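You operate a simulated robot arm through the tools that you are given. There is no shell and no other tool. Be economical: measure what you need, move in short steps, check, and stop when the job is done.

The job below is to be done with a simulated two-armed robot. You get a single attempt, and the scene is never put back.

TASK
On the top of the side table, fold the teal tea towel in half.

It is judged by the outcome, as a careful person would: the job done as asked, and still so three seconds after it is handed in. It fails if anything else is knocked over, pushed out of place, dropped, spilled or broken. Flat cloth is picked up by pressing the open fingertips on it (5 to 10 N) and closing them slowly along it; thin cloth reads only 2 to 8 mm in the jaws.

THE ROBOT
Two 7-joint arms with two-finger parallel grippers on one trunk, on a base that drives. Base frame: it is fixed to the floor where the robot stands at the start and does not move with it; the origin is under the middle of the robot, x ahead of it, y to its left, z up. Lengths are in mm, angles in rad, forces in N, time in s.
The left shoulder is at the start at [60, 189, 1203], the right one opposite. Places, roughly: top of the side table [500, 200, 900]. Payload 3.43 kg a hand.
The TCP of each hand is the grasp point between the finger pads, 30 mm short of the fingertips. In the tool frame z runs along the fingers and y along their closing line. Largest opening 94 mm; finger width 28, thickness 10; the body of the gripper, 50 by 96 mm, starts 55 mm behind the TCP.
Orientation is told as [roll, pitch, yaw] about the base's x, y, z axes, in that order, counted from this pose: with the fingers straight down and closing along the base's y, the tool's x points along the base's -x, its y along +y and its z along -z.

THE INTERFACE
- The arms move only by the tool move_arm. It takes "left_steps", "right_steps" or both (then of equal length, played together; a hand with none holds still); each is one flat list of numbers, 7 for each row, row after row: the shift along the base's x, y, z in mm, then the turn, a rotation vector about the base's x, y, z in rad, then the gripper command, from -1 (fully open) to 1 (shut), values between in proportion. In form: [tx, ty, tz, wx, wy, wz, claw, tx, ty, tz, wx, wy, wz, claw, ...]. A call has 1 to 12 rows; each row is the pose to reach, as a shift and turn from the pose commanded when the call began. A row lasts 0.2 s, in which the tool goes at most 50 mm and 0.15 rad; a call with a longer step from one row to the next is refused whole, and so is a gripper value outside its range. Where a pose cannot be reached the arm comes as near as it can. A force on the tool above 40 N (or 10 N above the force at the start of the call, whichever is more), or a blocked arm, ends the call early, and 0.2 s more pass. The fingers move at their own pace (about 153 mm/s each) and stop on an object; they squeeze with about 24 N. The grip force told is the motor's: it shows also when the fingers shut on nothing. Time passes only in rows, and 0.2 s behind the last, so rows that repeat a pose let the fingers close. It gives the time, the measured TCP pose, the force on the tool (base axes), the opening and the grip force at its end, in the units of the frame above (readings bear some noise), with the torque about the TCP (base axes, N m) and any sound that the robot's microphone picked up, and new pictures: "views" is both (left out), scene, wrist or none (wrist: the cameras of the hands that moved).
- Cameras (640 x 400 px; columns grow to the right, rows downward): "scene" is now at [-2.5, 1, 1736.1]; the picture's right is [0.11, -0.99, 0.00], its down [-0.89, -0.10, -0.44] and it looks along [0.43, 0.05, -0.90] (base axes); focal length 289 px, centre (320, 200). "left" rides on the left gripper at [76, -14, -103] in its tool frame; the picture's right is [0.18, 0.98, 0.00], its down [-0.75, 0.14, -0.64] and it looks along [-0.63, 0.12, 0.77] (tool axes); focal length 243 px, centre (320, 200). "right" rides on the right gripper at [76, 14, -103] in its tool frame; the picture's right is [-0.18, 0.98, 0.00], its down [-0.75, -0.14, -0.64] and it looks along [-0.63, -0.12, 0.77] (tool axes); focal length 243 px, centre (320, 200). There is no depth. A picture from a camera that has moved, and an enlarged one, comes with that camera's place and axes in the base frame and with its lens. The place of the scene camera against the robot may be out by one fixed shift of up to 12 mm in any direction.
- raise_lower(by): slides the trunk up (or, below 0, down) by that many mm; the arms and the scene camera ride with it, the base frame stays. It gives what a move gives, with no picture.
- steer(legs): drives the robot by 1 to 6 legs, each [ahead, left, turn to the left] in mm, mm and rad, along the robot's own axes; the way and the turn of a leg run together, so that a leg with both is an arc; at most 1500 mm and 3.142 rad a leg. The arms and the cameras ride along, it lands a little off, and it stops where it bumps. It gives what a move gives, and a new picture of the scene camera.
- turn_head(pan, tilt): turns the head with the scene camera to pan (to the left, within 1.501 rad either way) and tilt (down, from -0.506 to 1.204), counted from straight ahead of the robot. It gives what a move gives, and a new picture of the scene camera.
- enlarge(camera, box): a new picture of the part [left, top, right, bottom] of that camera's present view, enlarged. No time passes.
- close_job(): hands the job in; it is judged then, once.

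Work in short steps. Places have to be worked out from the pictures, the camera data and where the tool is seen: move nearer, look again, correct. Check each grasp and each placing, and mend what went wrong. You have 120 turns and 260 pictures in all, those below and enlarged ones among them. Open the grippers and draw the arms clear of the work before you hand the job in, unless the task says otherwise; then end with one line.

The tools are called after ">>>" as a command line: name --argument value ..., lists and objects as JSON in quotes. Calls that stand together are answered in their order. move_arm: Moves the arms, as the interface text tells. Its arguments: {"type":"object","properties":{"left_steps":{"type":"array"},"right_steps":{"type":"array"},"views":{"type":"string","enum":["both","scene","wrist","none"]}},"required":[]} The other tools are called the same way: raise_lower (by) slides the trunk up or down; steer (legs) drives the base; turn_head (pan, tilt) turns the head that bears the scene camera; enlarge (camera, box) takes an enlarged picture of a part of a camera's view; close_job () hands the job in.

At the start:

```text
time: 0.0
left_tool_pos: [462.2, 229.2, 1123.0]
left_orientation: [0.0, 0.0, 0.0]
left_force: [-0.1, 0.0, -0.7]
left_wrist_torque: [0.0, 0.01, 0.02]
left_gripper_width: 94.1
left_finger_force: 0.1
right_tool_pos: [322.6, -134.9, 1105.2]
right_orientation: [0.0, 0.0, 0.0]
right_force: [0.1, -0.7, 0.1]
right_wrist_torque: [-0.02, 0.01, 0.02]
right_gripper_width: 94.0
right_finger_force: 0.1
trunk travel left (down, up): [-875.0, 115.0]
robot x, y, heading: [-3.1, -0.5, -0.004]
head pan, tilt: [0.113, 1.119]
```

scene: 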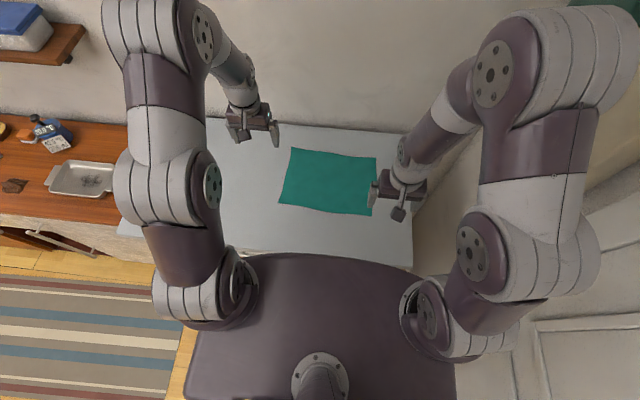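
right: 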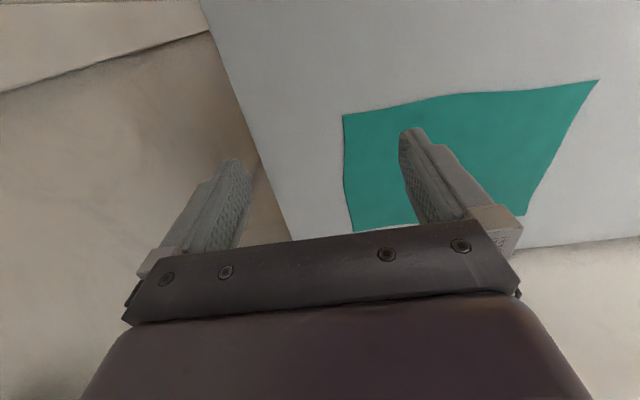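
left: 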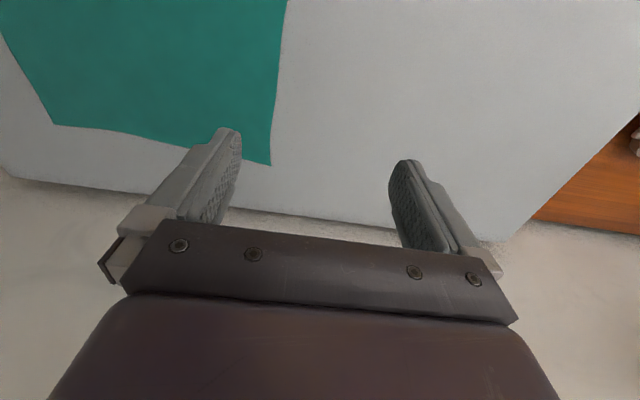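

The camera views agree on a table top near z≈900, with the towel spanning about x 370–588 and y −120–180. I'll bring both hands above the near corners with their fingers partly closed.

>>> move_arm --left_steps '[-18, -18, -40, 0, 0, 0, 0.36, -35, -36, -80, 0, 0, 0, 0.36, -52, -54, -120, 0, 0, 0, 0.36, -70, -73, -150, 0, 0, 0, 0.36, -70, -73, -163, 0, 0, 0, 0.36]' --right_steps '[15, 12, -35, 0, 0, 0, 0.36, 30, 24, -70, 0, 0, 0, 0.36, 45, 36, -105, 0, 0, 0, 0.36, 59, 47, -140, 0, 0, 0, 0.36, 59, 47, -145, 0, 0, 0, 0.36]'

```text
time: 1.2
left_tool_pos: [391.7, 154.6, 960.1]
left_orientation: [-0.001, 0.0, -0.001]
left_force: [-0.1, 0.4, 0.2]
left_wrist_torque: [-0.03, -0.01, 0.02]
left_gripper_width: 30.2
left_finger_force: 0.0
right_tool_pos: [383.1, -86.5, 962.5]
right_orientation: [-0.001, -0.001, 0.0]
right_force: [0.0, 0.2, 0.3]
right_wrist_torque: [0.01, -0.01, 0.02]
right_gripper_width: 30.2
right_finger_force: 0.1
trunk travel left (down, up): [-875.0, 115.0]
robot x, y, heading: [-1.1, -0.9, -0.002]
head pan, tilt: [0.113, 1.119]
camera scene: at [-2.6, 1.2, 1736.1], right [0.11, -0.99, 0.0], down [-0.89, -0.1, -0.44], along [0.43, 0.05, -0.9], focal length 289 px, centre (320, 200)
camera right: at [305.8, -72.1, 1064.7], right [0.18, 0.98, 0.0], down [0.75, -0.14, 0.64], along [0.63, -0.12, -0.77], focal length 243 px, centre (320, 200)
camera left: at [315.6, 140.6, 1064.1], right [-0.18, 0.98, 0.0], down [0.75, 0.14, 0.64], along [0.63, 0.12, -0.77], focal length 243 px, centre (320, 200)
```

scene: 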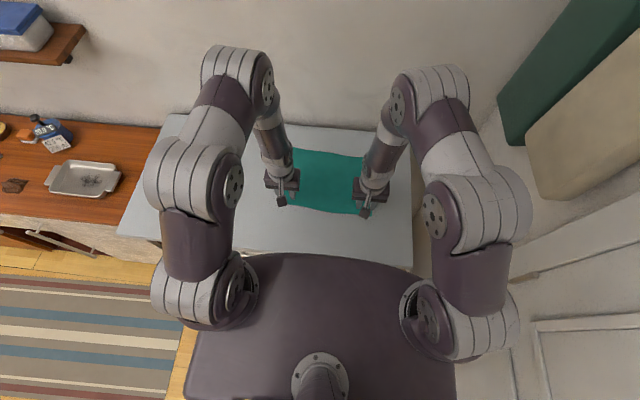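
right: 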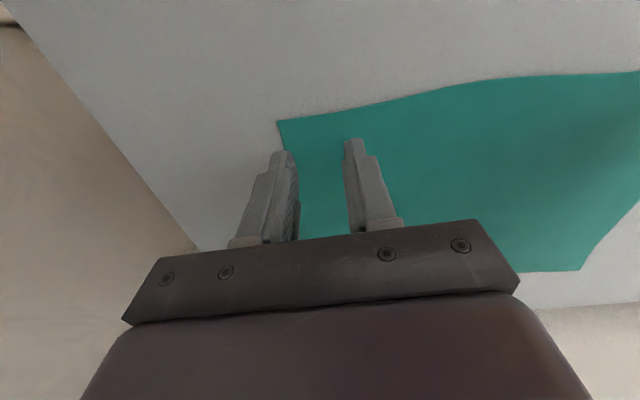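
left: 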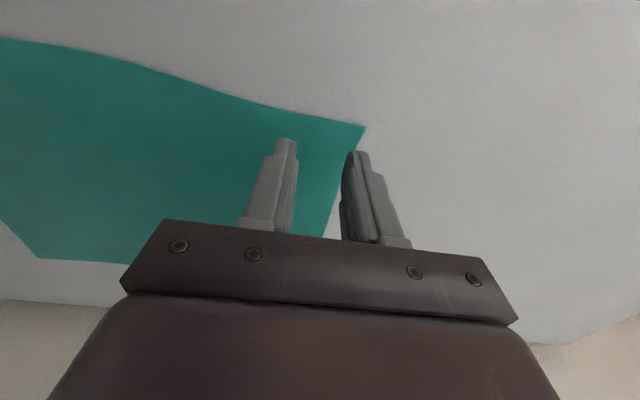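

The corners are confirmed at left (379,185) and right (366,−113), and the fingers sit just inside each. I'll lower the hands close to the table.

>>> move_arm --left_steps '[0, 0, -15, 0, 0, 0, 0.36, 0, 0, -25, 0, 0, 0, 0.36, 0, 0, -28, 0, 0, 0, 0.36]' --right_steps '[-2, 0, -15, 0, 0, 0, 0.36, -2, 0, -26, 0, 0, 0, 0.36, -2, 0, -30, 0, 0, 0, 0.36]' --views "wrist"

```text
time: 2.0
left_tool_pos: [393.4, 154.4, 931.6]
left_orientation: [0.001, -0.001, 0.001]
left_force: [0.2, 1.2, 1.5]
left_wrist_torque: [-0.02, -0.03, 0.05]
left_gripper_width: 30.2
left_finger_force: 0.0
right_tool_pos: [378.7, -87.0, 930.3]
right_orientation: [0.001, -0.003, 0.001]
right_force: [1.3, -0.1, 6.3]
right_wrist_torque: [-0.03, -0.05, 0.03]
right_gripper_width: 30.1
right_finger_force: 0.1
trunk travel left (down, up): [-875.0, 115.0]
robot x, y, heading: [-0.9, -3.3, 0.003]
head pan, tilt: [0.113, 1.119]
camera right: at [302.3, -72.1, 1034.7], right [0.18, 0.98, 0.0], down [0.75, -0.14, 0.64], along [0.63, -0.12, -0.77], focal length 243 px, centre (320, 200)
camera left: at [316.3, 140.6, 1035.1], right [-0.18, 0.98, 0.0], down [0.75, 0.14, 0.64], along [0.63, 0.12, -0.77], focal length 243 px, centre (320, 200)
```

right: 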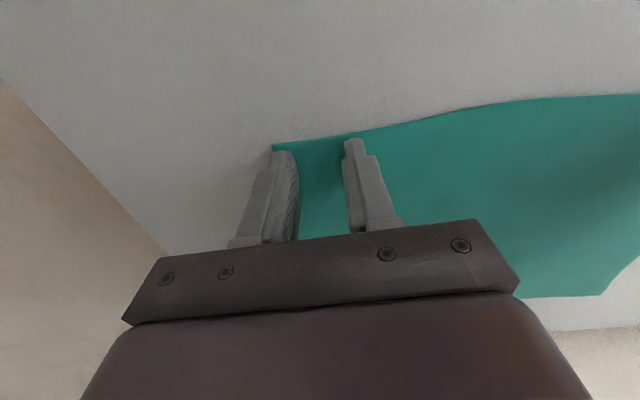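
left: 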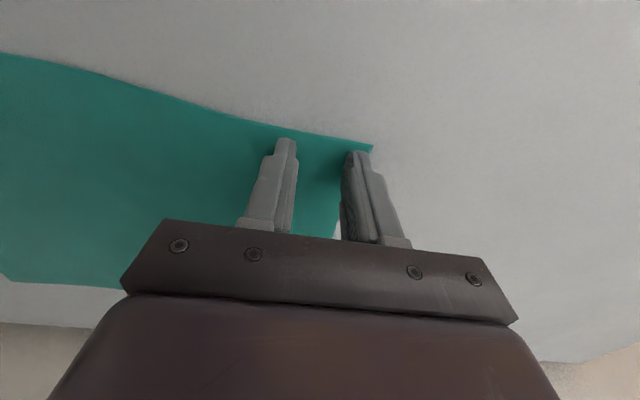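

Right is pressing at 6 N and left has only just touched. I'll press left slightly more, then close both slowly.

>>> move_arm --left_steps '[0, 0, -1, 0, 0, 0, 0.36, 0, 0, -1.5, 0, 0, 0, 0.36, 0, 0, -1.5, 0, 0, 0, 0.46, 0, 0, -1.5, 0, 0, 0, 0.56, 0, 0, -1.5, 0, 0, 0, 0.66, 0, 0, -1.5, 0, 0, 0, 0.76, 0, 0, -1.5, 0, 0, 0, 0.86, 0, 0, -1.5, 0, 0, 0, 0.95, 0, 0, -1.5, 0, 0, 0, 1, 0, 0, -1.5, 0, 0, 0, 1]' --right_steps '[0, 0, 0, 0, 0, 0, 0.36, 0, 0, 0, 0, 0, 0, 0.36, 0, 0, 0, 0, 0, 0, 0.46, 0, 0, 0, 0, 0, 0, 0.56, 0, 0, 0, 0, 0, 0, 0.66, 0, 0, 0, 0, 0, 0, 0.76, 0, 0, 0, 0, 0, 0, 0.86, 0, 0, 0, 0, 0, 0, 0.95, 0, 0, 0, 0, 0, 0, 1, 0, 0, 0, 0, 0, 0, 1]' --views "wrist"

```text
time: 4.2
left_tool_pos: [391.3, 154.5, 931.1]
left_orientation: [0.0, -0.004, 0.0]
left_force: [2.4, 1.2, 36.7]
left_wrist_torque: [0.05, 0.08, -0.01]
left_gripper_width: 2.3
left_finger_force: 24.3
right_tool_pos: [377.3, -87.7, 931.5]
right_orientation: [0.001, -0.001, 0.001]
right_force: [0.4, -1.0, 1.0]
right_wrist_torque: [-0.01, 0.0, -0.01]
right_gripper_width: 0.0
right_finger_force: 24.1
trunk travel left (down, up): [-875.0, 115.0]
robot x, y, heading: [-2.6, 1.2, -0.003]
head pan, tilt: [0.113, 1.119]
camera right: at [300.4, -72.8, 1035.0], right [0.18, 0.98, 0.0], down [0.75, -0.14, 0.64], along [0.63, -0.12, -0.77], focal length 243 px, centre (320, 200)
camera left: at [315.0, 140.6, 1034.5], right [-0.18, 0.98, 0.0], down [0.75, 0.14, 0.64], along [0.63, 0.12, -0.76], focal length 243 px, centre (320, 200)
```

right: 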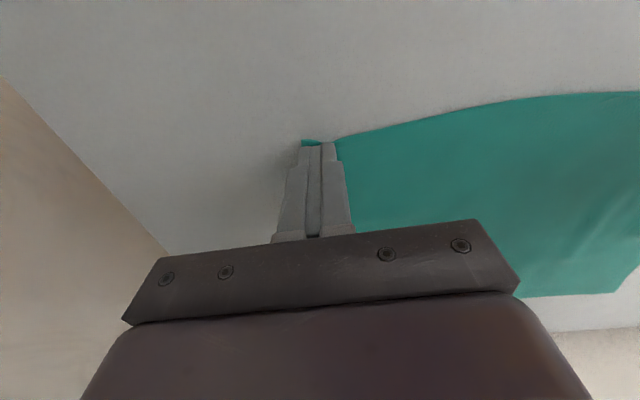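
left: 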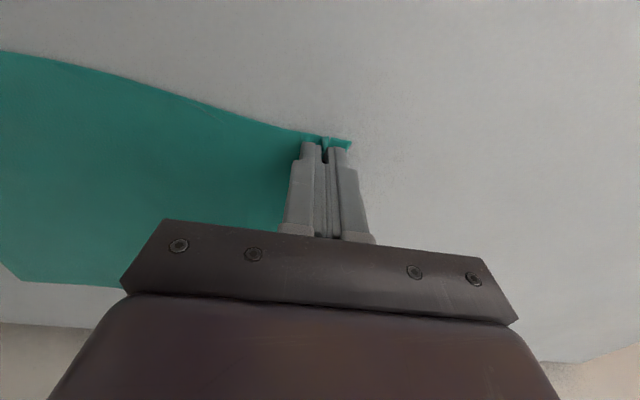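

Left has the cloth (2.3 mm, though pressing hard) but right closed empty. I'll ease left up a little and reopen right just above the cloth.

>>> move_arm --left_steps '[0, 0, 2, 0, 0, 0, 1, 0, 0, 3, 0, 0, 0, 1, 0, 0, 3, 0, 0, 0, 1, 0, 0, 3, 0, 0, 0, 1]' --right_steps '[0, 0, 8, 0, 0, 0, 1, 2, 0, 12, 0, 0, 0, 0.8, 4, 0, 12, 0, 0, 0, 0.36, 4, 0, 12, 0, 0, 0, 0.36]' --views "wrist"

```text
time: 5.2
left_tool_pos: [391.6, 155.9, 931.2]
left_orientation: [0.001, 0.003, 0.001]
left_force: [0.0, -0.2, 0.1]
left_wrist_torque: [-0.03, -0.02, -0.02]
left_gripper_width: 2.2
left_finger_force: 23.9
right_tool_pos: [383.2, -87.3, 941.8]
right_orientation: [-0.001, 0.0, 0.0]
right_force: [0.9, 0.7, 1.0]
right_wrist_torque: [0.01, -0.04, -0.02]
right_gripper_width: 29.9
right_finger_force: 0.1
trunk travel left (down, up): [-875.0, 115.0]
robot x, y, heading: [2.7, 2.1, 0.005]
head pan, tilt: [0.113, 1.119]
camera right: at [306.8, -72.5, 1045.8], right [0.18, 0.98, 0.0], down [0.75, -0.14, 0.64], along [0.63, -0.12, -0.77], focal length 243 px, centre (320, 200)
camera left: at [316.2, 141.8, 1036.2], right [-0.18, 0.98, 0.0], down [0.75, 0.14, 0.64], along [0.63, 0.12, -0.77], focal length 243 px, centre (320, 200)
```

right: 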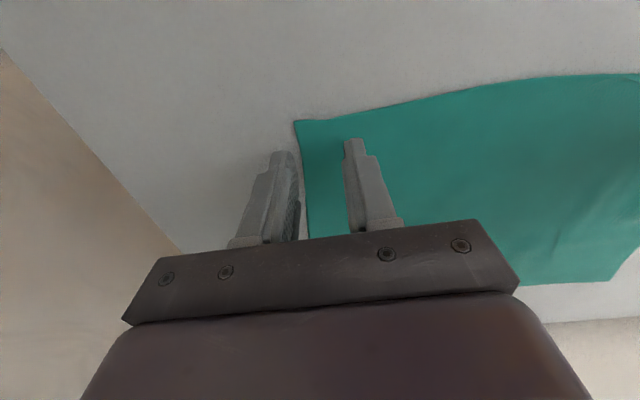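
left: 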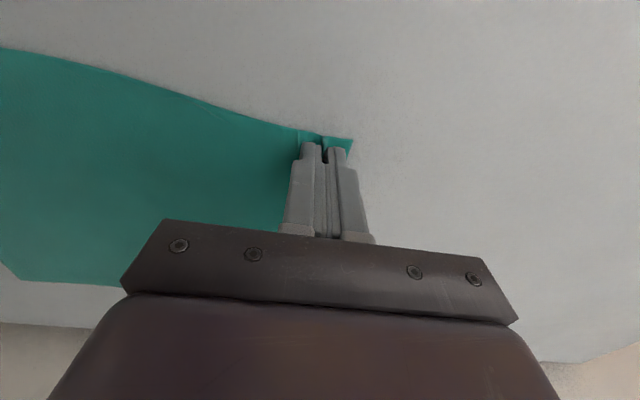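

The right corner slid in to about (362,−99). I'll shift right +15 mm in y and press again, a bit harder than before.

>>> move_arm --right_steps '[-2, 15, 0, 0, 0, 0, 0.36, -4, 15, -6, 0, 0, 0, 0.36, -4, 15, -11, 0, 0, 0, 0.36, -4, 15, -13, 0, 0, 0, 0.36]' --views "wrist"

```text
time: 6.2
left_tool_pos: [391.6, 155.5, 935.2]
left_orientation: [0.0, -0.001, 0.0]
left_force: [0.2, 0.0, 0.6]
left_wrist_torque: [0.03, 0.02, 0.03]
left_gripper_width: 2.2
left_finger_force: 24.6
right_tool_pos: [379.7, -72.8, 932.0]
right_orientation: [0.001, -0.004, 0.0]
right_force: [1.5, -3.2, 26.5]
right_wrist_torque: [-0.29, 0.08, 0.03]
right_gripper_width: 30.7
right_finger_force: 0.9
trunk travel left (down, up): [-875.0, 115.0]
robot x, y, heading: [-3.5, -1.6, -0.001]
head pan, tilt: [0.113, 1.119]
camera right: at [302.0, -57.5, 1034.4], right [0.18, 0.98, 0.0], down [0.75, -0.14, 0.65], along [0.63, -0.12, -0.76], focal length 243 px, centre (320, 200)
```

right: 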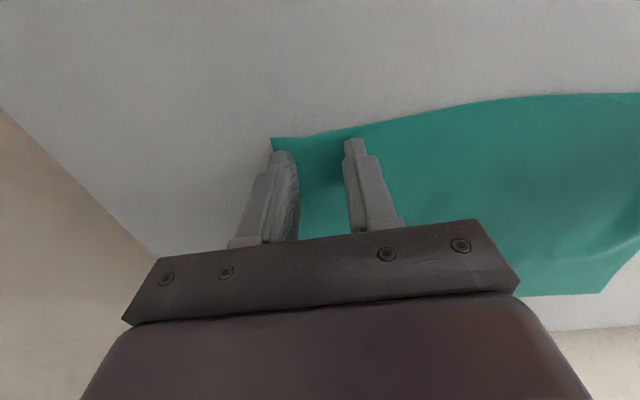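

26 N is a little too much, so I'll ease up 1 mm and close slowly.

>>> move_arm --right_steps '[0, 0, 1, 0, 0, 0, 0.36, 0, 0, 1, 0, 0, 0, 0.44, 0, 0, 1, 0, 0, 0, 0.52, 0, 0, 1, 0, 0, 0, 0.6, 0, 0, 1, 0, 0, 0, 0.68, 0, 0, 1, 0, 0, 0, 0.76, 0, 0, 1, 0, 0, 0, 0.84, 0, 0, 1, 0, 0, 0, 0.92, 0, 0, 1, 0, 0, 0, 1, 0, 0, 1, 0, 0, 0, 1]' --views "wrist"

```text
time: 8.4
left_tool_pos: [390.4, 156.9, 934.6]
left_orientation: [0.0, -0.001, 0.001]
left_force: [-1.3, -5.8, -0.3]
left_wrist_torque: [-0.21, 0.01, 0.0]
left_gripper_width: 2.5
left_finger_force: 24.1
right_tool_pos: [377.4, -71.5, 930.9]
right_orientation: [0.0, -0.003, -0.002]
right_force: [2.7, 6.2, 34.2]
right_wrist_torque: [0.14, 0.19, 0.02]
right_gripper_width: 2.8
right_finger_force: 23.9
trunk travel left (down, up): [-875.0, 115.0]
robot x, y, heading: [0.4, 0.1, -0.004]
head pan, tilt: [0.113, 1.119]
camera right: at [300.9, -56.7, 1034.5], right [0.18, 0.98, 0.0], down [0.75, -0.14, 0.64], along [0.63, -0.12, -0.76], focal length 243 px, centre (320, 200)
```

right: 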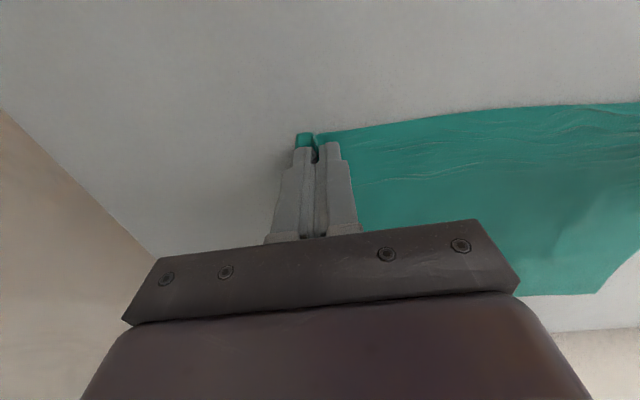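

Both hands now hold cloth (2.5 and 2.8 mm). I'll take off the tension and lift, starting forward along the arc.

>>> move_arm --left_steps '[0, -1, 10, 0, 0, 0, 1, 2, -1, 25, 0, 0, 0, 1, 6, -1, 40, 0, 0, 0, 1, 14, -1, 55, 0, 0, 0, 1, 26, -1, 70, 0, 0, 0, 1, 40, -1, 80, 0, 0, 0, 1, 40, -1, 80, 0, 0, 0, 1]' --right_steps '[0, -2, 12, 0, 0, 0, 1, 2, -3, 28, 0, 0, 0, 1, 6, -3, 43, 0, 0, 0, 1, 14, -3, 58, 0, 0, 0, 1, 26, -3, 73, 0, 0, 0, 1, 40, -3, 83, 0, 0, 0, 1, 40, -3, 83, 0, 0, 0, 1]'

```text
time: 10.0
left_tool_pos: [431.2, 154.8, 1013.0]
left_orientation: [0.002, 0.003, 0.0]
left_force: [-1.0, -9.7, -0.5]
left_wrist_torque: [-0.33, 0.02, -0.08]
left_gripper_width: 2.2
left_finger_force: 24.3
right_tool_pos: [418.5, -76.4, 1012.6]
right_orientation: [0.0, 0.001, 0.001]
right_force: [0.5, 10.8, 0.2]
right_wrist_torque: [0.34, -0.03, 0.03]
right_gripper_width: 2.5
right_finger_force: 23.6
trunk travel left (down, up): [-875.0, 115.0]
robot x, y, heading: [-0.8, -1.0, -0.001]
head pan, tilt: [0.113, 1.119]
camera scene: at [-2.8, 1.1, 1736.1], right [0.11, -0.99, 0.0], down [-0.89, -0.1, -0.44], along [0.43, 0.05, -0.9], focal length 289 px, centre (320, 200)
camera right: at [340.9, -61.4, 1116.7], right [0.18, 0.98, 0.0], down [0.75, -0.14, 0.64], along [0.63, -0.12, -0.77], focal length 243 px, centre (320, 200)
camera left: at [356.0, 140.6, 1116.9], right [-0.18, 0.98, 0.0], down [0.75, 0.14, 0.64], along [0.63, 0.12, -0.77], focal length 243 px, centre (320, 200)
```

scene: 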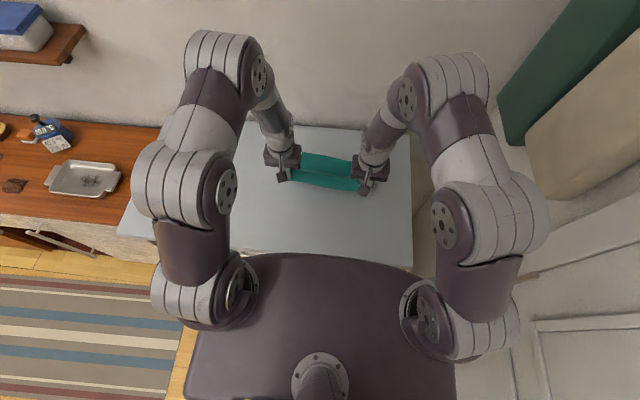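
right: 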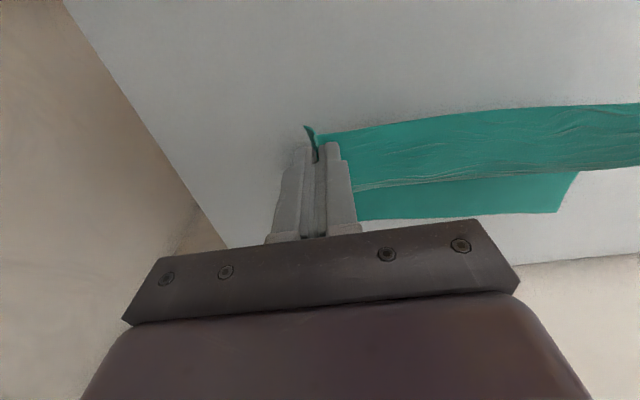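
left: 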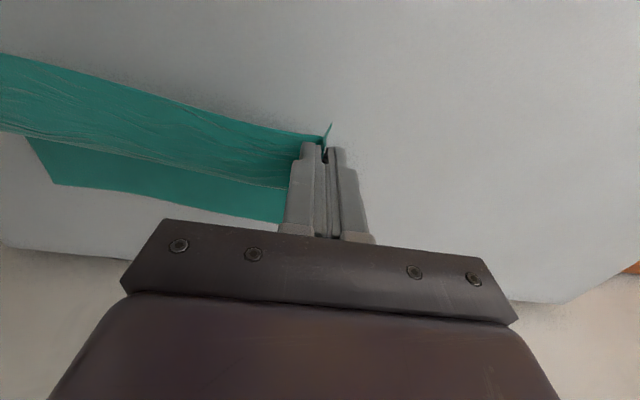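

The grip holds with about 10 N of sideways tension. I'll continue the arc, shifting both hands toward −y and slightly together so they line up with the far corners.

>>> move_arm --left_steps '[15, -4, 6, 0, 0, 0, 1, 35, -7, 10, 0, 0, 0, 1, 55, -10, 10, 0, 0, 0, 1, 75, -13, 4, 0, 0, 0, 1, 92, -13, -8, 0, 0, 0, 1, 108, -13, -22, 0, 0, 0, 1, 108, -13, -22, 0, 0, 0, 1]' --right_steps '[15, 0, 6, 0, 0, 0, 1, 35, -3, 10, 0, 0, 0, 1, 55, -6, 10, 0, 0, 0, 1, 75, -9, 4, 0, 0, 0, 1, 92, -9, -8, 0, 0, 0, 1, 108, -9, -22, 0, 0, 0, 1, 108, -9, -22, 0, 0, 0, 1]'

```text
time: 11.6
left_tool_pos: [540.5, 142.2, 992.7]
left_orientation: [0.001, 0.001, -0.002]
left_force: [-0.7, -1.3, -0.4]
left_wrist_torque: [-0.06, -0.03, -0.04]
left_gripper_width: 2.1
left_finger_force: 23.9
right_tool_pos: [526.3, -83.3, 992.4]
right_orientation: [0.001, 0.0, 0.0]
right_force: [-0.7, 1.3, -0.3]
right_wrist_torque: [0.07, 0.0, -0.01]
right_gripper_width: 2.3
right_finger_force: 24.0
trunk travel left (down, up): [-875.0, 115.0]
robot x, y, heading: [-0.6, 1.1, 0.0]
head pan, tilt: [0.113, 1.119]
camera scene: at [-3.4, 0.9, 1736.1], right [0.11, -0.99, 0.0], down [-0.89, -0.1, -0.44], along [0.43, 0.05, -0.9], focal length 289 px, centre (320, 200)
camera right: at [450.0, -68.0, 1095.3], right [0.18, 0.98, 0.0], down [0.75, -0.14, 0.64], along [0.63, -0.12, -0.77], focal length 243 px, centre (320, 200)
camera left: at [465.6, 128.1, 1095.4], right [-0.18, 0.98, 0.0], down [0.75, 0.14, 0.64], along [0.63, 0.12, -0.77], focal length 243 px, centre (320, 200)
```

scene: 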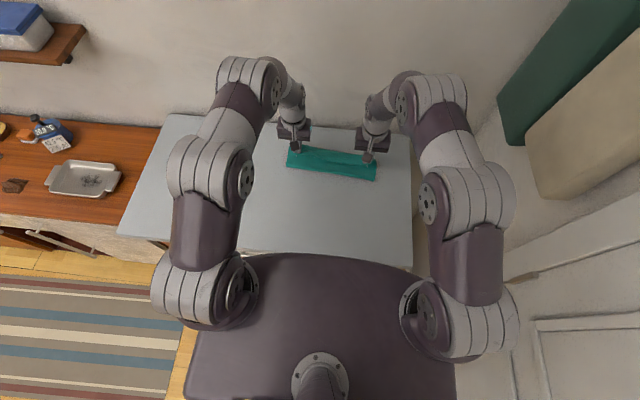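
right: 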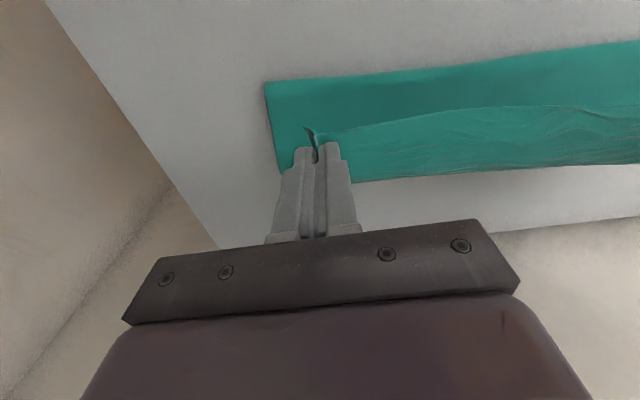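
left: 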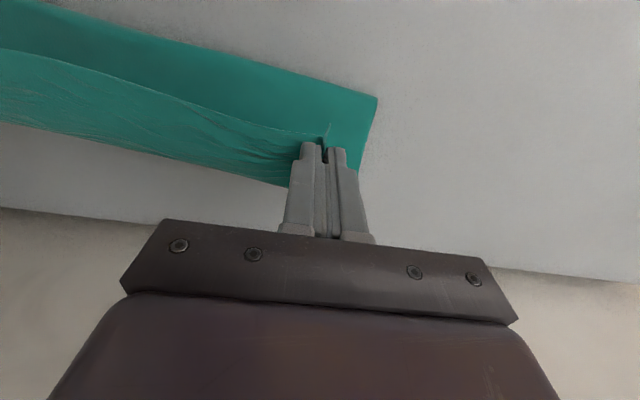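

I want a closer look at the layer geometry before laying it down.

>>> enlarge --camera "right" --box '[240, 20, 640, 270]'

>>> enlarge --camera "scene" --box '[260, 110, 420, 210]'

```text
1.60 times, centred on (440, 145) of right
camera zoom: at [450.0, -68.0, 1095.3], right [0.18, 0.98, 0.0], down [0.75, -0.14, 0.64], along [0.63, -0.12, -0.77], focal length 388 px, centre (128, 288)
```

zoom: 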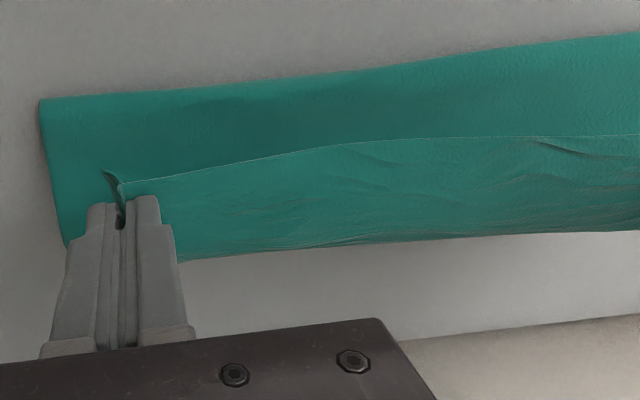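

```text
4.00 times, centred on (340, 160) of scene
camera zoom: at [-3.4, 0.9, 1736.1], right [0.11, -0.99, 0.0], down [-0.89, -0.1, -0.44], along [0.43, 0.05, -0.9], focal length 1158 px, centre (240, 360)
```

zoom: 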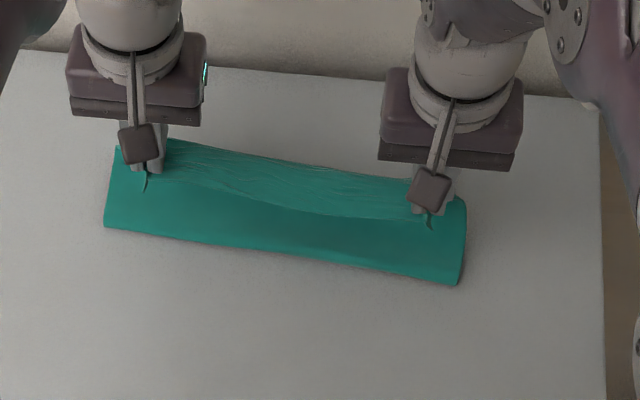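

The layer by the hands doubles back, because the held edge still points toward the robot. I'll change the method: lift the whole towel until it hangs, touch its free edge down nearer the robot, lay half going forward, then bring the held edge back over it.

>>> move_arm --left_steps '[-10, 0, 25, 0, 0, 0, 1, -20, 0, 50, 0, 0, 0, 1, -30, 0, 75, 0, 0, 0, 1, -40, 0, 100, 0, 0, 0, 1, -50, 0, 125, 0, 0, 0, 1, -60, 0, 150, 0, 0, 0, 1, -80, 0, 160, 0, 0, 0, 1, -80, 0, 160, 0, 0, 0, 1, -80, 0, 160, 0, 0, 0, 1]' --right_steps '[-10, 0, 25, 0, 0, 0, 1, -20, 0, 50, 0, 0, 0, 1, -30, 0, 75, 0, 0, 0, 1, -40, 0, 100, 0, 0, 0, 1, -50, 0, 125, 0, 0, 0, 1, -60, 0, 150, 0, 0, 0, 1, -80, 0, 160, 0, 0, 0, 1, -80, 0, 160, 0, 0, 0, 1, -80, 0, 160, 0, 0, 0, 1]'

```text
time: 13.6
left_tool_pos: [460.4, 142.8, 1149.1]
left_orientation: [0.0, 0.001, 0.0]
left_force: [-0.5, -2.2, -0.6]
left_wrist_torque: [-0.08, 0.0, -0.04]
left_gripper_width: 2.1
left_finger_force: 23.9
right_tool_pos: [447.2, -85.3, 1150.7]
right_orientation: [0.001, 0.0, 0.0]
right_force: [-0.1, 2.6, 0.1]
right_wrist_torque: [0.05, 0.02, 0.02]
right_gripper_width: 2.2
right_finger_force: 24.1
trunk travel left (down, up): [-875.0, 115.0]
robot x, y, heading: [-0.0, -2.0, -0.008]
head pan, tilt: [0.113, 1.119]
camera scene: at [-1.7, 1.0, 1736.1], right [0.11, -0.99, 0.0], down [-0.89, -0.1, -0.44], along [0.43, 0.05, -0.9], focal length 289 px, centre (320, 200)
camera right: at [371.2, -69.2, 1253.7], right [0.18, 0.98, 0.0], down [0.75, -0.14, 0.64], along [0.63, -0.12, -0.77], focal length 243 px, centre (320, 200)
camera left: at [385.2, 127.5, 1253.0], right [-0.18, 0.98, 0.0], down [0.75, 0.14, 0.64], along [0.63, 0.12, -0.77], focal length 243 px, centre (320, 200)
```

scene: 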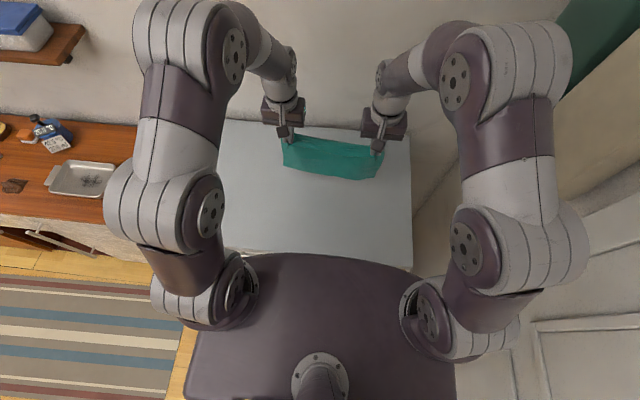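
right: 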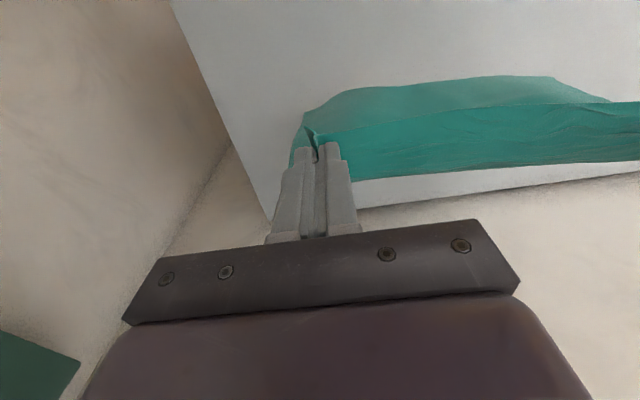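
left: 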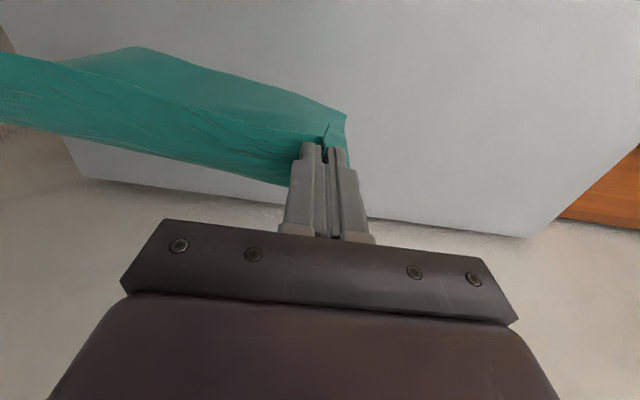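

The towel hangs freely with its bottom edge curled toward the robot. I'll lower while moving forward so the free half trails flat toward the robot.

>>> move_arm --left_steps '[0, 0, -25, 0, 0, 0, 1, 4, 0, -50, 0, 0, 0, 1, 12, 0, -70, 0, 0, 0, 1, 24, 0, -85, 0, 0, 0, 1, 38, 0, -97, 0, 0, 0, 1, 52, 0, -107, 0, 0, 0, 1, 66, 0, -115, 0, 0, 0, 1, 80, 0, -120, 0, 0, 0, 1, 80, 0, -120, 0, 0, 0, 1]' --right_steps '[0, 0, -25, 0, 0, 0, 1, 4, 0, -50, 0, 0, 0, 1, 12, 0, -70, 0, 0, 0, 1, 24, 0, -85, 0, 0, 0, 1, 38, 0, -97, 0, 0, 0, 1, 52, 0, -107, 0, 0, 0, 1, 66, 0, -115, 0, 0, 0, 1, 80, 0, -120, 0, 0, 0, 1, 80, 0, -120, 0, 0, 0, 1]'

>>> enlarge --camera "scene" --box '[260, 110, 420, 210]'

```text
time: 15.6
left_tool_pos: [539.0, 143.0, 1031.0]
left_orientation: [0.0, -0.001, 0.0]
left_force: [0.6, -4.6, 0.5]
left_wrist_torque: [-0.13, 0.0, 0.0]
left_gripper_width: 2.2
left_finger_force: 24.0
right_tool_pos: [528.1, -85.1, 1031.8]
right_orientation: [0.001, 0.001, 0.0]
right_force: [-0.3, 4.9, -0.1]
right_wrist_torque: [0.12, -0.02, 0.03]
right_gripper_width: 2.3
right_finger_force: 23.6
trunk travel left (down, up): [-875.0, 115.0]
robot x, y, heading: [0.7, -0.8, 0.001]
head pan, tilt: [0.113, 1.119]
camera scene: at [-3.3, 1.0, 1736.1], right [0.11, -0.99, 0.0], down [-0.89, -0.1, -0.44], along [0.43, 0.05, -0.9], focal length 289 px, centre (320, 200)
camera right: at [451.4, -70.2, 1135.6], right [0.18, 0.98, 0.0], down [0.75, -0.14, 0.64], along [0.63, -0.12, -0.77], focal length 243 px, centre (320, 200)
camera left: at [464.2, 128.3, 1134.0], right [-0.18, 0.98, 0.0], down [0.75, 0.14, 0.64], along [0.63, 0.12, -0.77], focal length 243 px, centre (320, 200)
```

scene: 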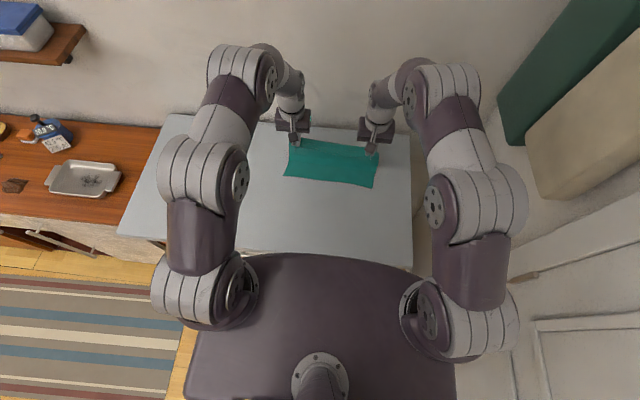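
right: 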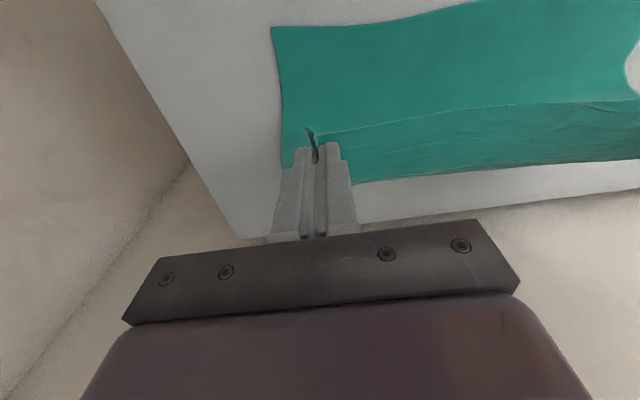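
left: 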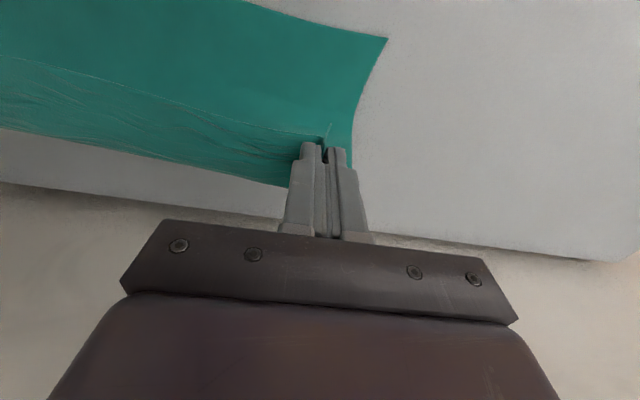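

```text
4.00 times, centred on (340, 160) of scene
camera zoom: at [-3.3, 1.0, 1736.1], right [0.11, -0.99, 0.0], down [-0.89, -0.1, -0.44], along [0.43, 0.05, -0.9], focal length 1158 px, centre (240, 360)
```

zoom: 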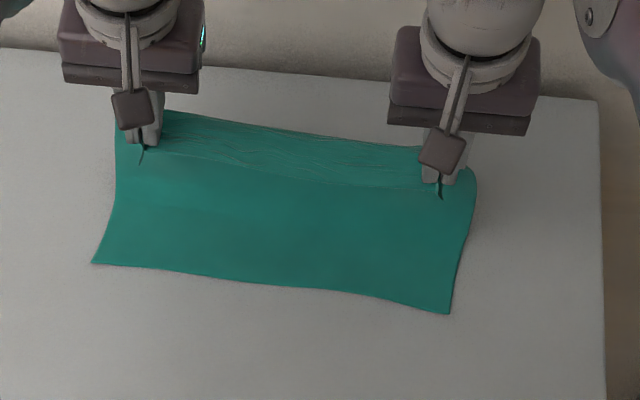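

The free half lies flat with its edge at x≈463 (right) to 480 (left), and the belly bulges forward. Now I bring the held edge down and back over that free edge.

>>> move_arm --left_steps '[0, 1, -15, 0, 0, 0, 1, -4, 3, -30, 0, 0, 0, 1, -10, 5, -44, 0, 0, 0, 1, -18, 6, -56, 0, 0, 0, 1, -26, 6, -66, 0, 0, 0, 1, -34, 6, -75, 0, 0, 0, 1, -40, 6, -80, 0, 0, 0, 1, -40, 6, -80, 0, 0, 0, 1]' --right_steps '[0, 1, -15, 0, 0, 0, 1, -4, 3, -30, 0, 0, 0, 1, -10, 5, -44, 0, 0, 0, 1, -18, 6, -56, 0, 0, 0, 1, -26, 6, -66, 0, 0, 0, 1, -36, 6, -75, 0, 0, 0, 1, -44, 6, -80, 0, 0, 0, 1, -44, 6, -80, 0, 0, 0, 1]'

>>> enlarge --camera "scene" --box '[260, 110, 420, 210]'

```text
time: 17.4
left_tool_pos: [501.4, 148.7, 950.6]
left_orientation: [0.001, -0.001, 0.001]
left_force: [-0.6, -2.6, -1.2]
left_wrist_torque: [-0.1, -0.01, 0.0]
left_gripper_width: 2.3
left_finger_force: 24.0
right_tool_pos: [482.6, -78.6, 951.3]
right_orientation: [0.001, 0.001, 0.001]
right_force: [0.4, 3.2, -0.1]
right_wrist_torque: [0.08, -0.06, -0.01]
right_gripper_width: 2.3
right_finger_force: 24.5
trunk travel left (down, up): [-875.0, 115.0]
robot x, y, heading: [1.5, -0.1, 0.002]
head pan, tilt: [0.113, 1.119]
camera scene: at [-2.4, 1.0, 1736.1], right [0.11, -0.99, 0.0], down [-0.89, -0.1, -0.44], along [0.43, 0.05, -0.9], focal length 289 px, centre (320, 200)
camera right: at [406.1, -63.7, 1053.6], right [0.18, 0.98, 0.0], down [0.75, -0.14, 0.64], along [0.63, -0.12, -0.77], focal length 243 px, centre (320, 200)
camera left: at [424.8, 133.7, 1054.3], right [-0.18, 0.98, 0.0], down [0.75, 0.14, 0.64], along [0.63, 0.12, -0.77], focal length 243 px, centre (320, 200)
```

scene: 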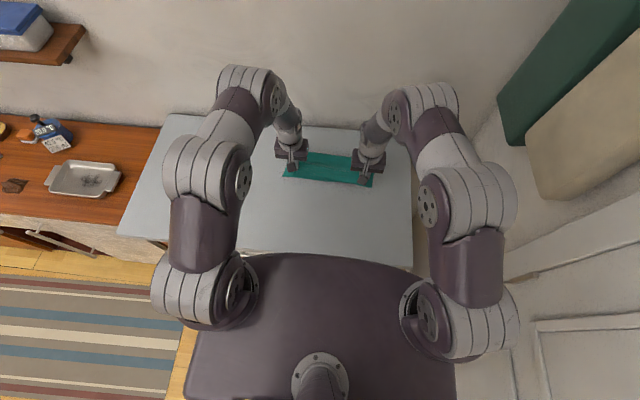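
right: 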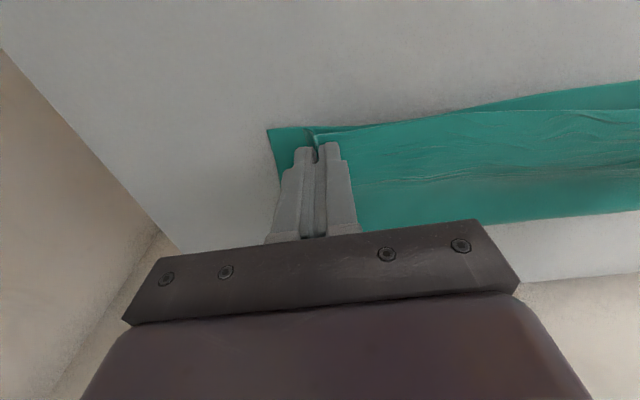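
left: 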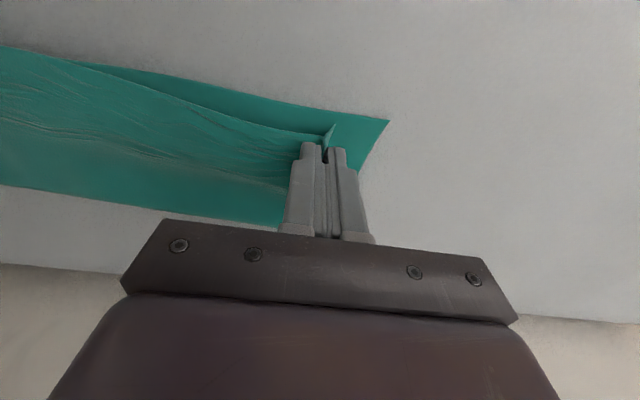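

```text
4.00 times, centred on (340, 160) of scene
camera zoom: at [-2.4, 1.0, 1736.1], right [0.11, -0.99, 0.0], down [-0.89, -0.1, -0.44], along [0.43, 0.05, -0.9], focal length 1158 px, centre (240, 360)
```

zoom: 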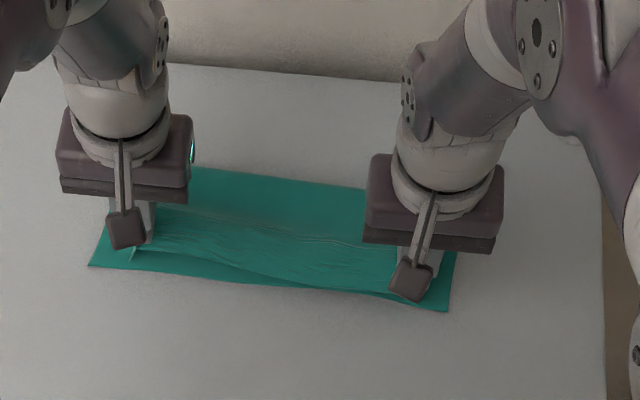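

This is lining up well: the free corners are at (465,−110) and (476,188). I'll lower, move left back about 12 mm, and touch down.

>>> move_arm --left_steps '[-6, 1, -5, 0, 0, 0, 1, -12, 2, -10, 0, 0, 0, 1, -13, 3, -15, 0, 0, 0, 1, -13, 3, -17, 0, 0, 0, 1, -13, 3, -17, 0, 0, 0, 1]' --right_steps '[-2, -1, -5, 0, 0, 0, 1, -4, -2, -10, 0, 0, 0, 1, -4, -2, -15, 0, 0, 0, 1, -4, -2, -17, 0, 0, 0, 1, -4, -2, -17, 0, 0, 0, 1]'

```text
time: 18.6
left_tool_pos: [485.8, 151.5, 934.0]
left_orientation: [0.001, 0.001, 0.001]
left_force: [-0.5, -12.9, 0.5]
left_wrist_torque: [-0.38, -0.02, -0.02]
left_gripper_width: 2.3
left_finger_force: 23.9
right_tool_pos: [479.6, -81.2, 934.2]
right_orientation: [0.001, 0.001, 0.0]
right_force: [0.5, 11.7, -0.7]
right_wrist_torque: [0.38, -0.01, 0.1]
right_gripper_width: 2.2
right_finger_force: 24.2
trunk travel left (down, up): [-875.0, 115.0]
robot x, y, heading: [3.9, 0.9, 0.005]
head pan, tilt: [0.113, 1.119]
camera scene: at [-2.6, 0.9, 1736.1], right [0.11, -0.99, 0.0], down [-0.89, -0.1, -0.44], along [0.43, 0.05, -0.9], focal length 289 px, centre (320, 200)
camera right: at [402.7, -65.7, 1037.5], right [0.18, 0.98, 0.0], down [0.75, -0.14, 0.64], along [0.63, -0.12, -0.77], focal length 243 px, centre (320, 200)
camera left: at [411.1, 137.2, 1037.6], right [-0.18, 0.98, 0.0], down [0.75, 0.14, 0.64], along [0.63, 0.12, -0.77], focal length 243 px, centre (320, 200)
```

scene: 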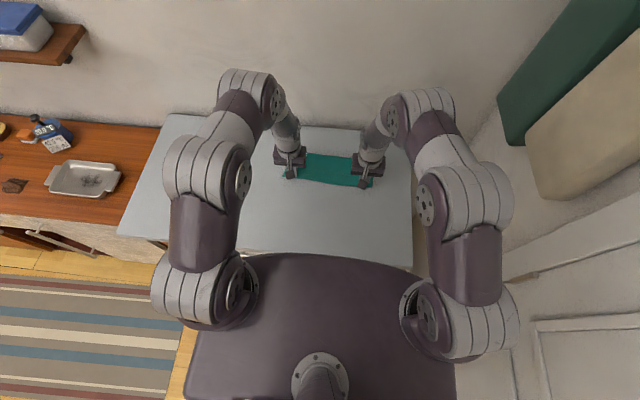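
right: 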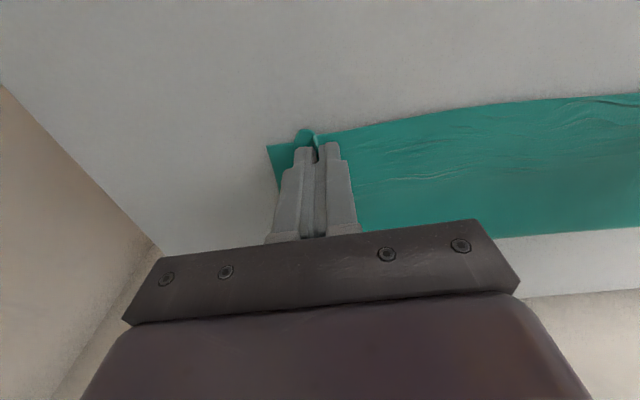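
left: 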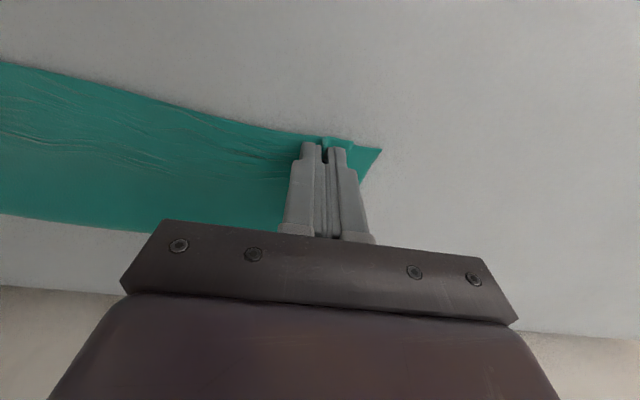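

The edges align well. I'll relax the tension, touch lightly and open slowly to spread the gathers.

>>> move_arm --left_steps '[0, -3, 0, 0, 0, 0, 1, 0, -3, -2, 0, 0, 0, 1, 0, -3, -2, 0, 0, 0, 0.9, 0, -3, -2, 0, 0, 0, 0.8, 0, -3, -2, 0, 0, 0, 0.7, 0, -3, -2, 0, 0, 0, 0.6, 0, -3, -2, 0, 0, 0, 0.5, 0, -3, -2, 0, 0, 0, 0.4, 0, -3, -1, 0, 0, 0, 0.35]' --right_steps '[0, 3, 0, 0, 0, 0, 1, 0, 3, -2, 0, 0, 0, 1, 0, 3, -2, 0, 0, 0, 0.9, 0, 3, -2, 0, 0, 0, 0.8, 0, 3, -2, 0, 0, 0, 0.7, 0, 3, -2, 0, 0, 0, 0.6, 0, 3, -2, 0, 0, 0, 0.5, 0, 3, -2, 0, 0, 0, 0.4, 0, 3, -1, 0, 0, 0, 0.35]'

```text
time: 20.6
left_tool_pos: [486.7, 148.1, 932.2]
left_orientation: [-0.001, 0.002, -0.001]
left_force: [-0.3, -0.7, 2.2]
left_wrist_torque: [-0.02, 0.01, -0.02]
left_gripper_width: 29.5
left_finger_force: 0.0
right_tool_pos: [479.0, -77.6, 932.8]
right_orientation: [0.001, 0.0, 0.001]
right_force: [-0.6, 0.9, 1.0]
right_wrist_torque: [0.0, 0.0, -0.02]
right_gripper_width: 29.7
right_finger_force: 0.0
trunk travel left (down, up): [-875.0, 115.0]
robot x, y, heading: [-3.9, 3.9, -0.001]
head pan, tilt: [0.113, 1.119]
camera scene: at [-2.9, 0.9, 1736.0], right [0.11, -0.99, 0.0], down [-0.89, -0.1, -0.44], along [0.43, 0.05, -0.9], focal length 289 px, centre (320, 200)
camera right: at [401.9, -62.6, 1036.2], right [0.18, 0.98, 0.0], down [0.75, -0.14, 0.64], along [0.63, -0.12, -0.77], focal length 243 px, centre (320, 200)
camera left: at [411.2, 134.1, 1036.3], right [-0.18, 0.98, 0.0], down [0.75, 0.14, 0.64], along [0.63, 0.12, -0.77], focal length 243 px, centre (320, 200)
```

scene: 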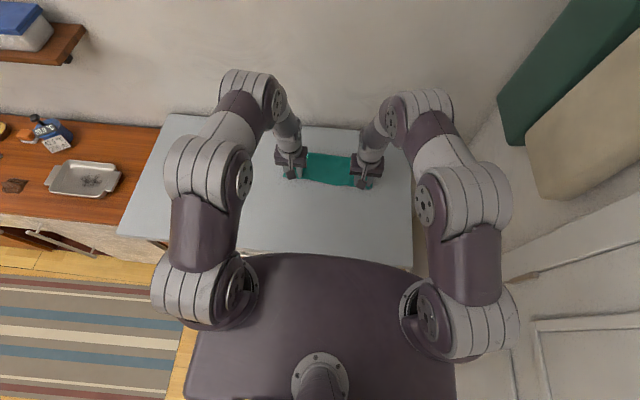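
right: 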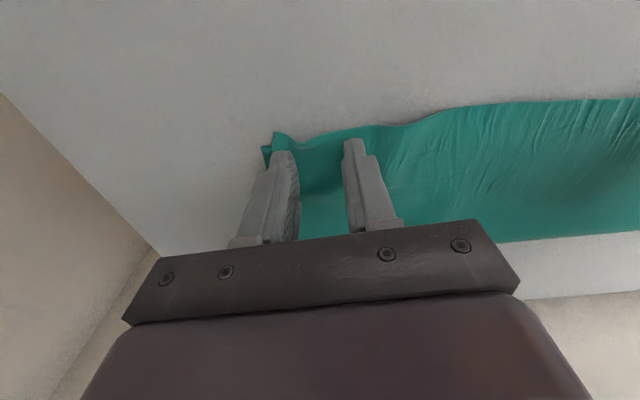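
left: 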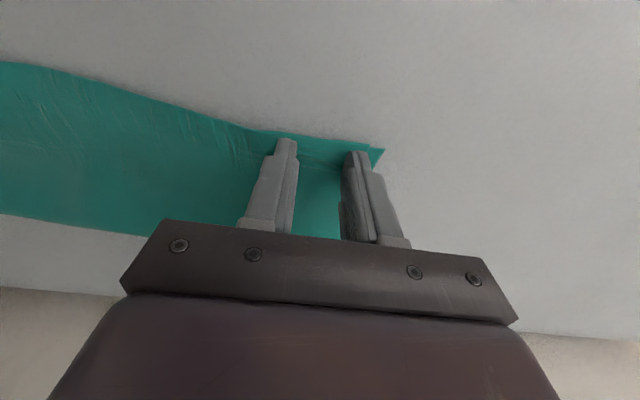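

The corners spread out nicely over the free ones. Lifting clear and withdrawing to inspect.

>>> move_arm --left_steps '[0, 0, 15, 0, 0, 0, 0.35, 0, 0, 45, 0, 0, 0, 0.35, -15, 10, 90, 0, 0, 0, 0.35, -30, 40, 130, 0, 0, 0, 0.35, -40, 80, 160, 0, 0, 0, 0.35, -50, 110, 180, 0, 0, 0, 0.35]' --right_steps '[0, 0, 15, 0, 0, 0, 0.35, 0, 0, 45, 0, 0, 0, 0.35, -30, 0, 90, 0, 0, 0, 0.35, -60, -10, 130, 0, 0, 0, 0.35, -100, -30, 150, 0, 0, 0, 0.35, -140, -40, 165, 0, 0, 0, 0.35]'

>>> enlarge --camera "scene" --box '[260, 110, 420, 210]'

```text
refused: row 3 steps farther than a row can; nothing moved
```

```text
4.00 times, centred on (340, 160) of scene
camera zoom: at [-2.9, 0.9, 1736.0], right [0.11, -0.99, 0.0], down [-0.89, -0.1, -0.44], along [0.43, 0.05, -0.9], focal length 1158 px, centre (240, 360)
```

zoom: 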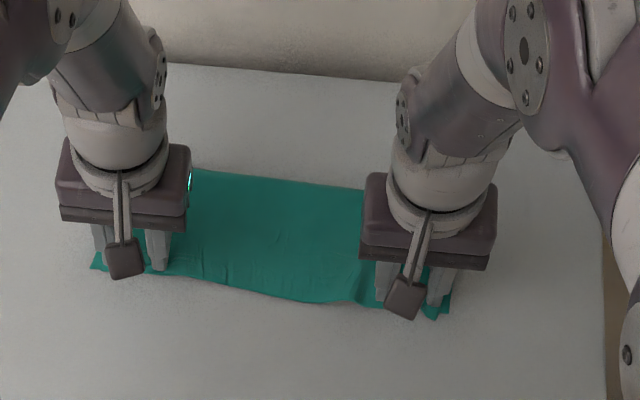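

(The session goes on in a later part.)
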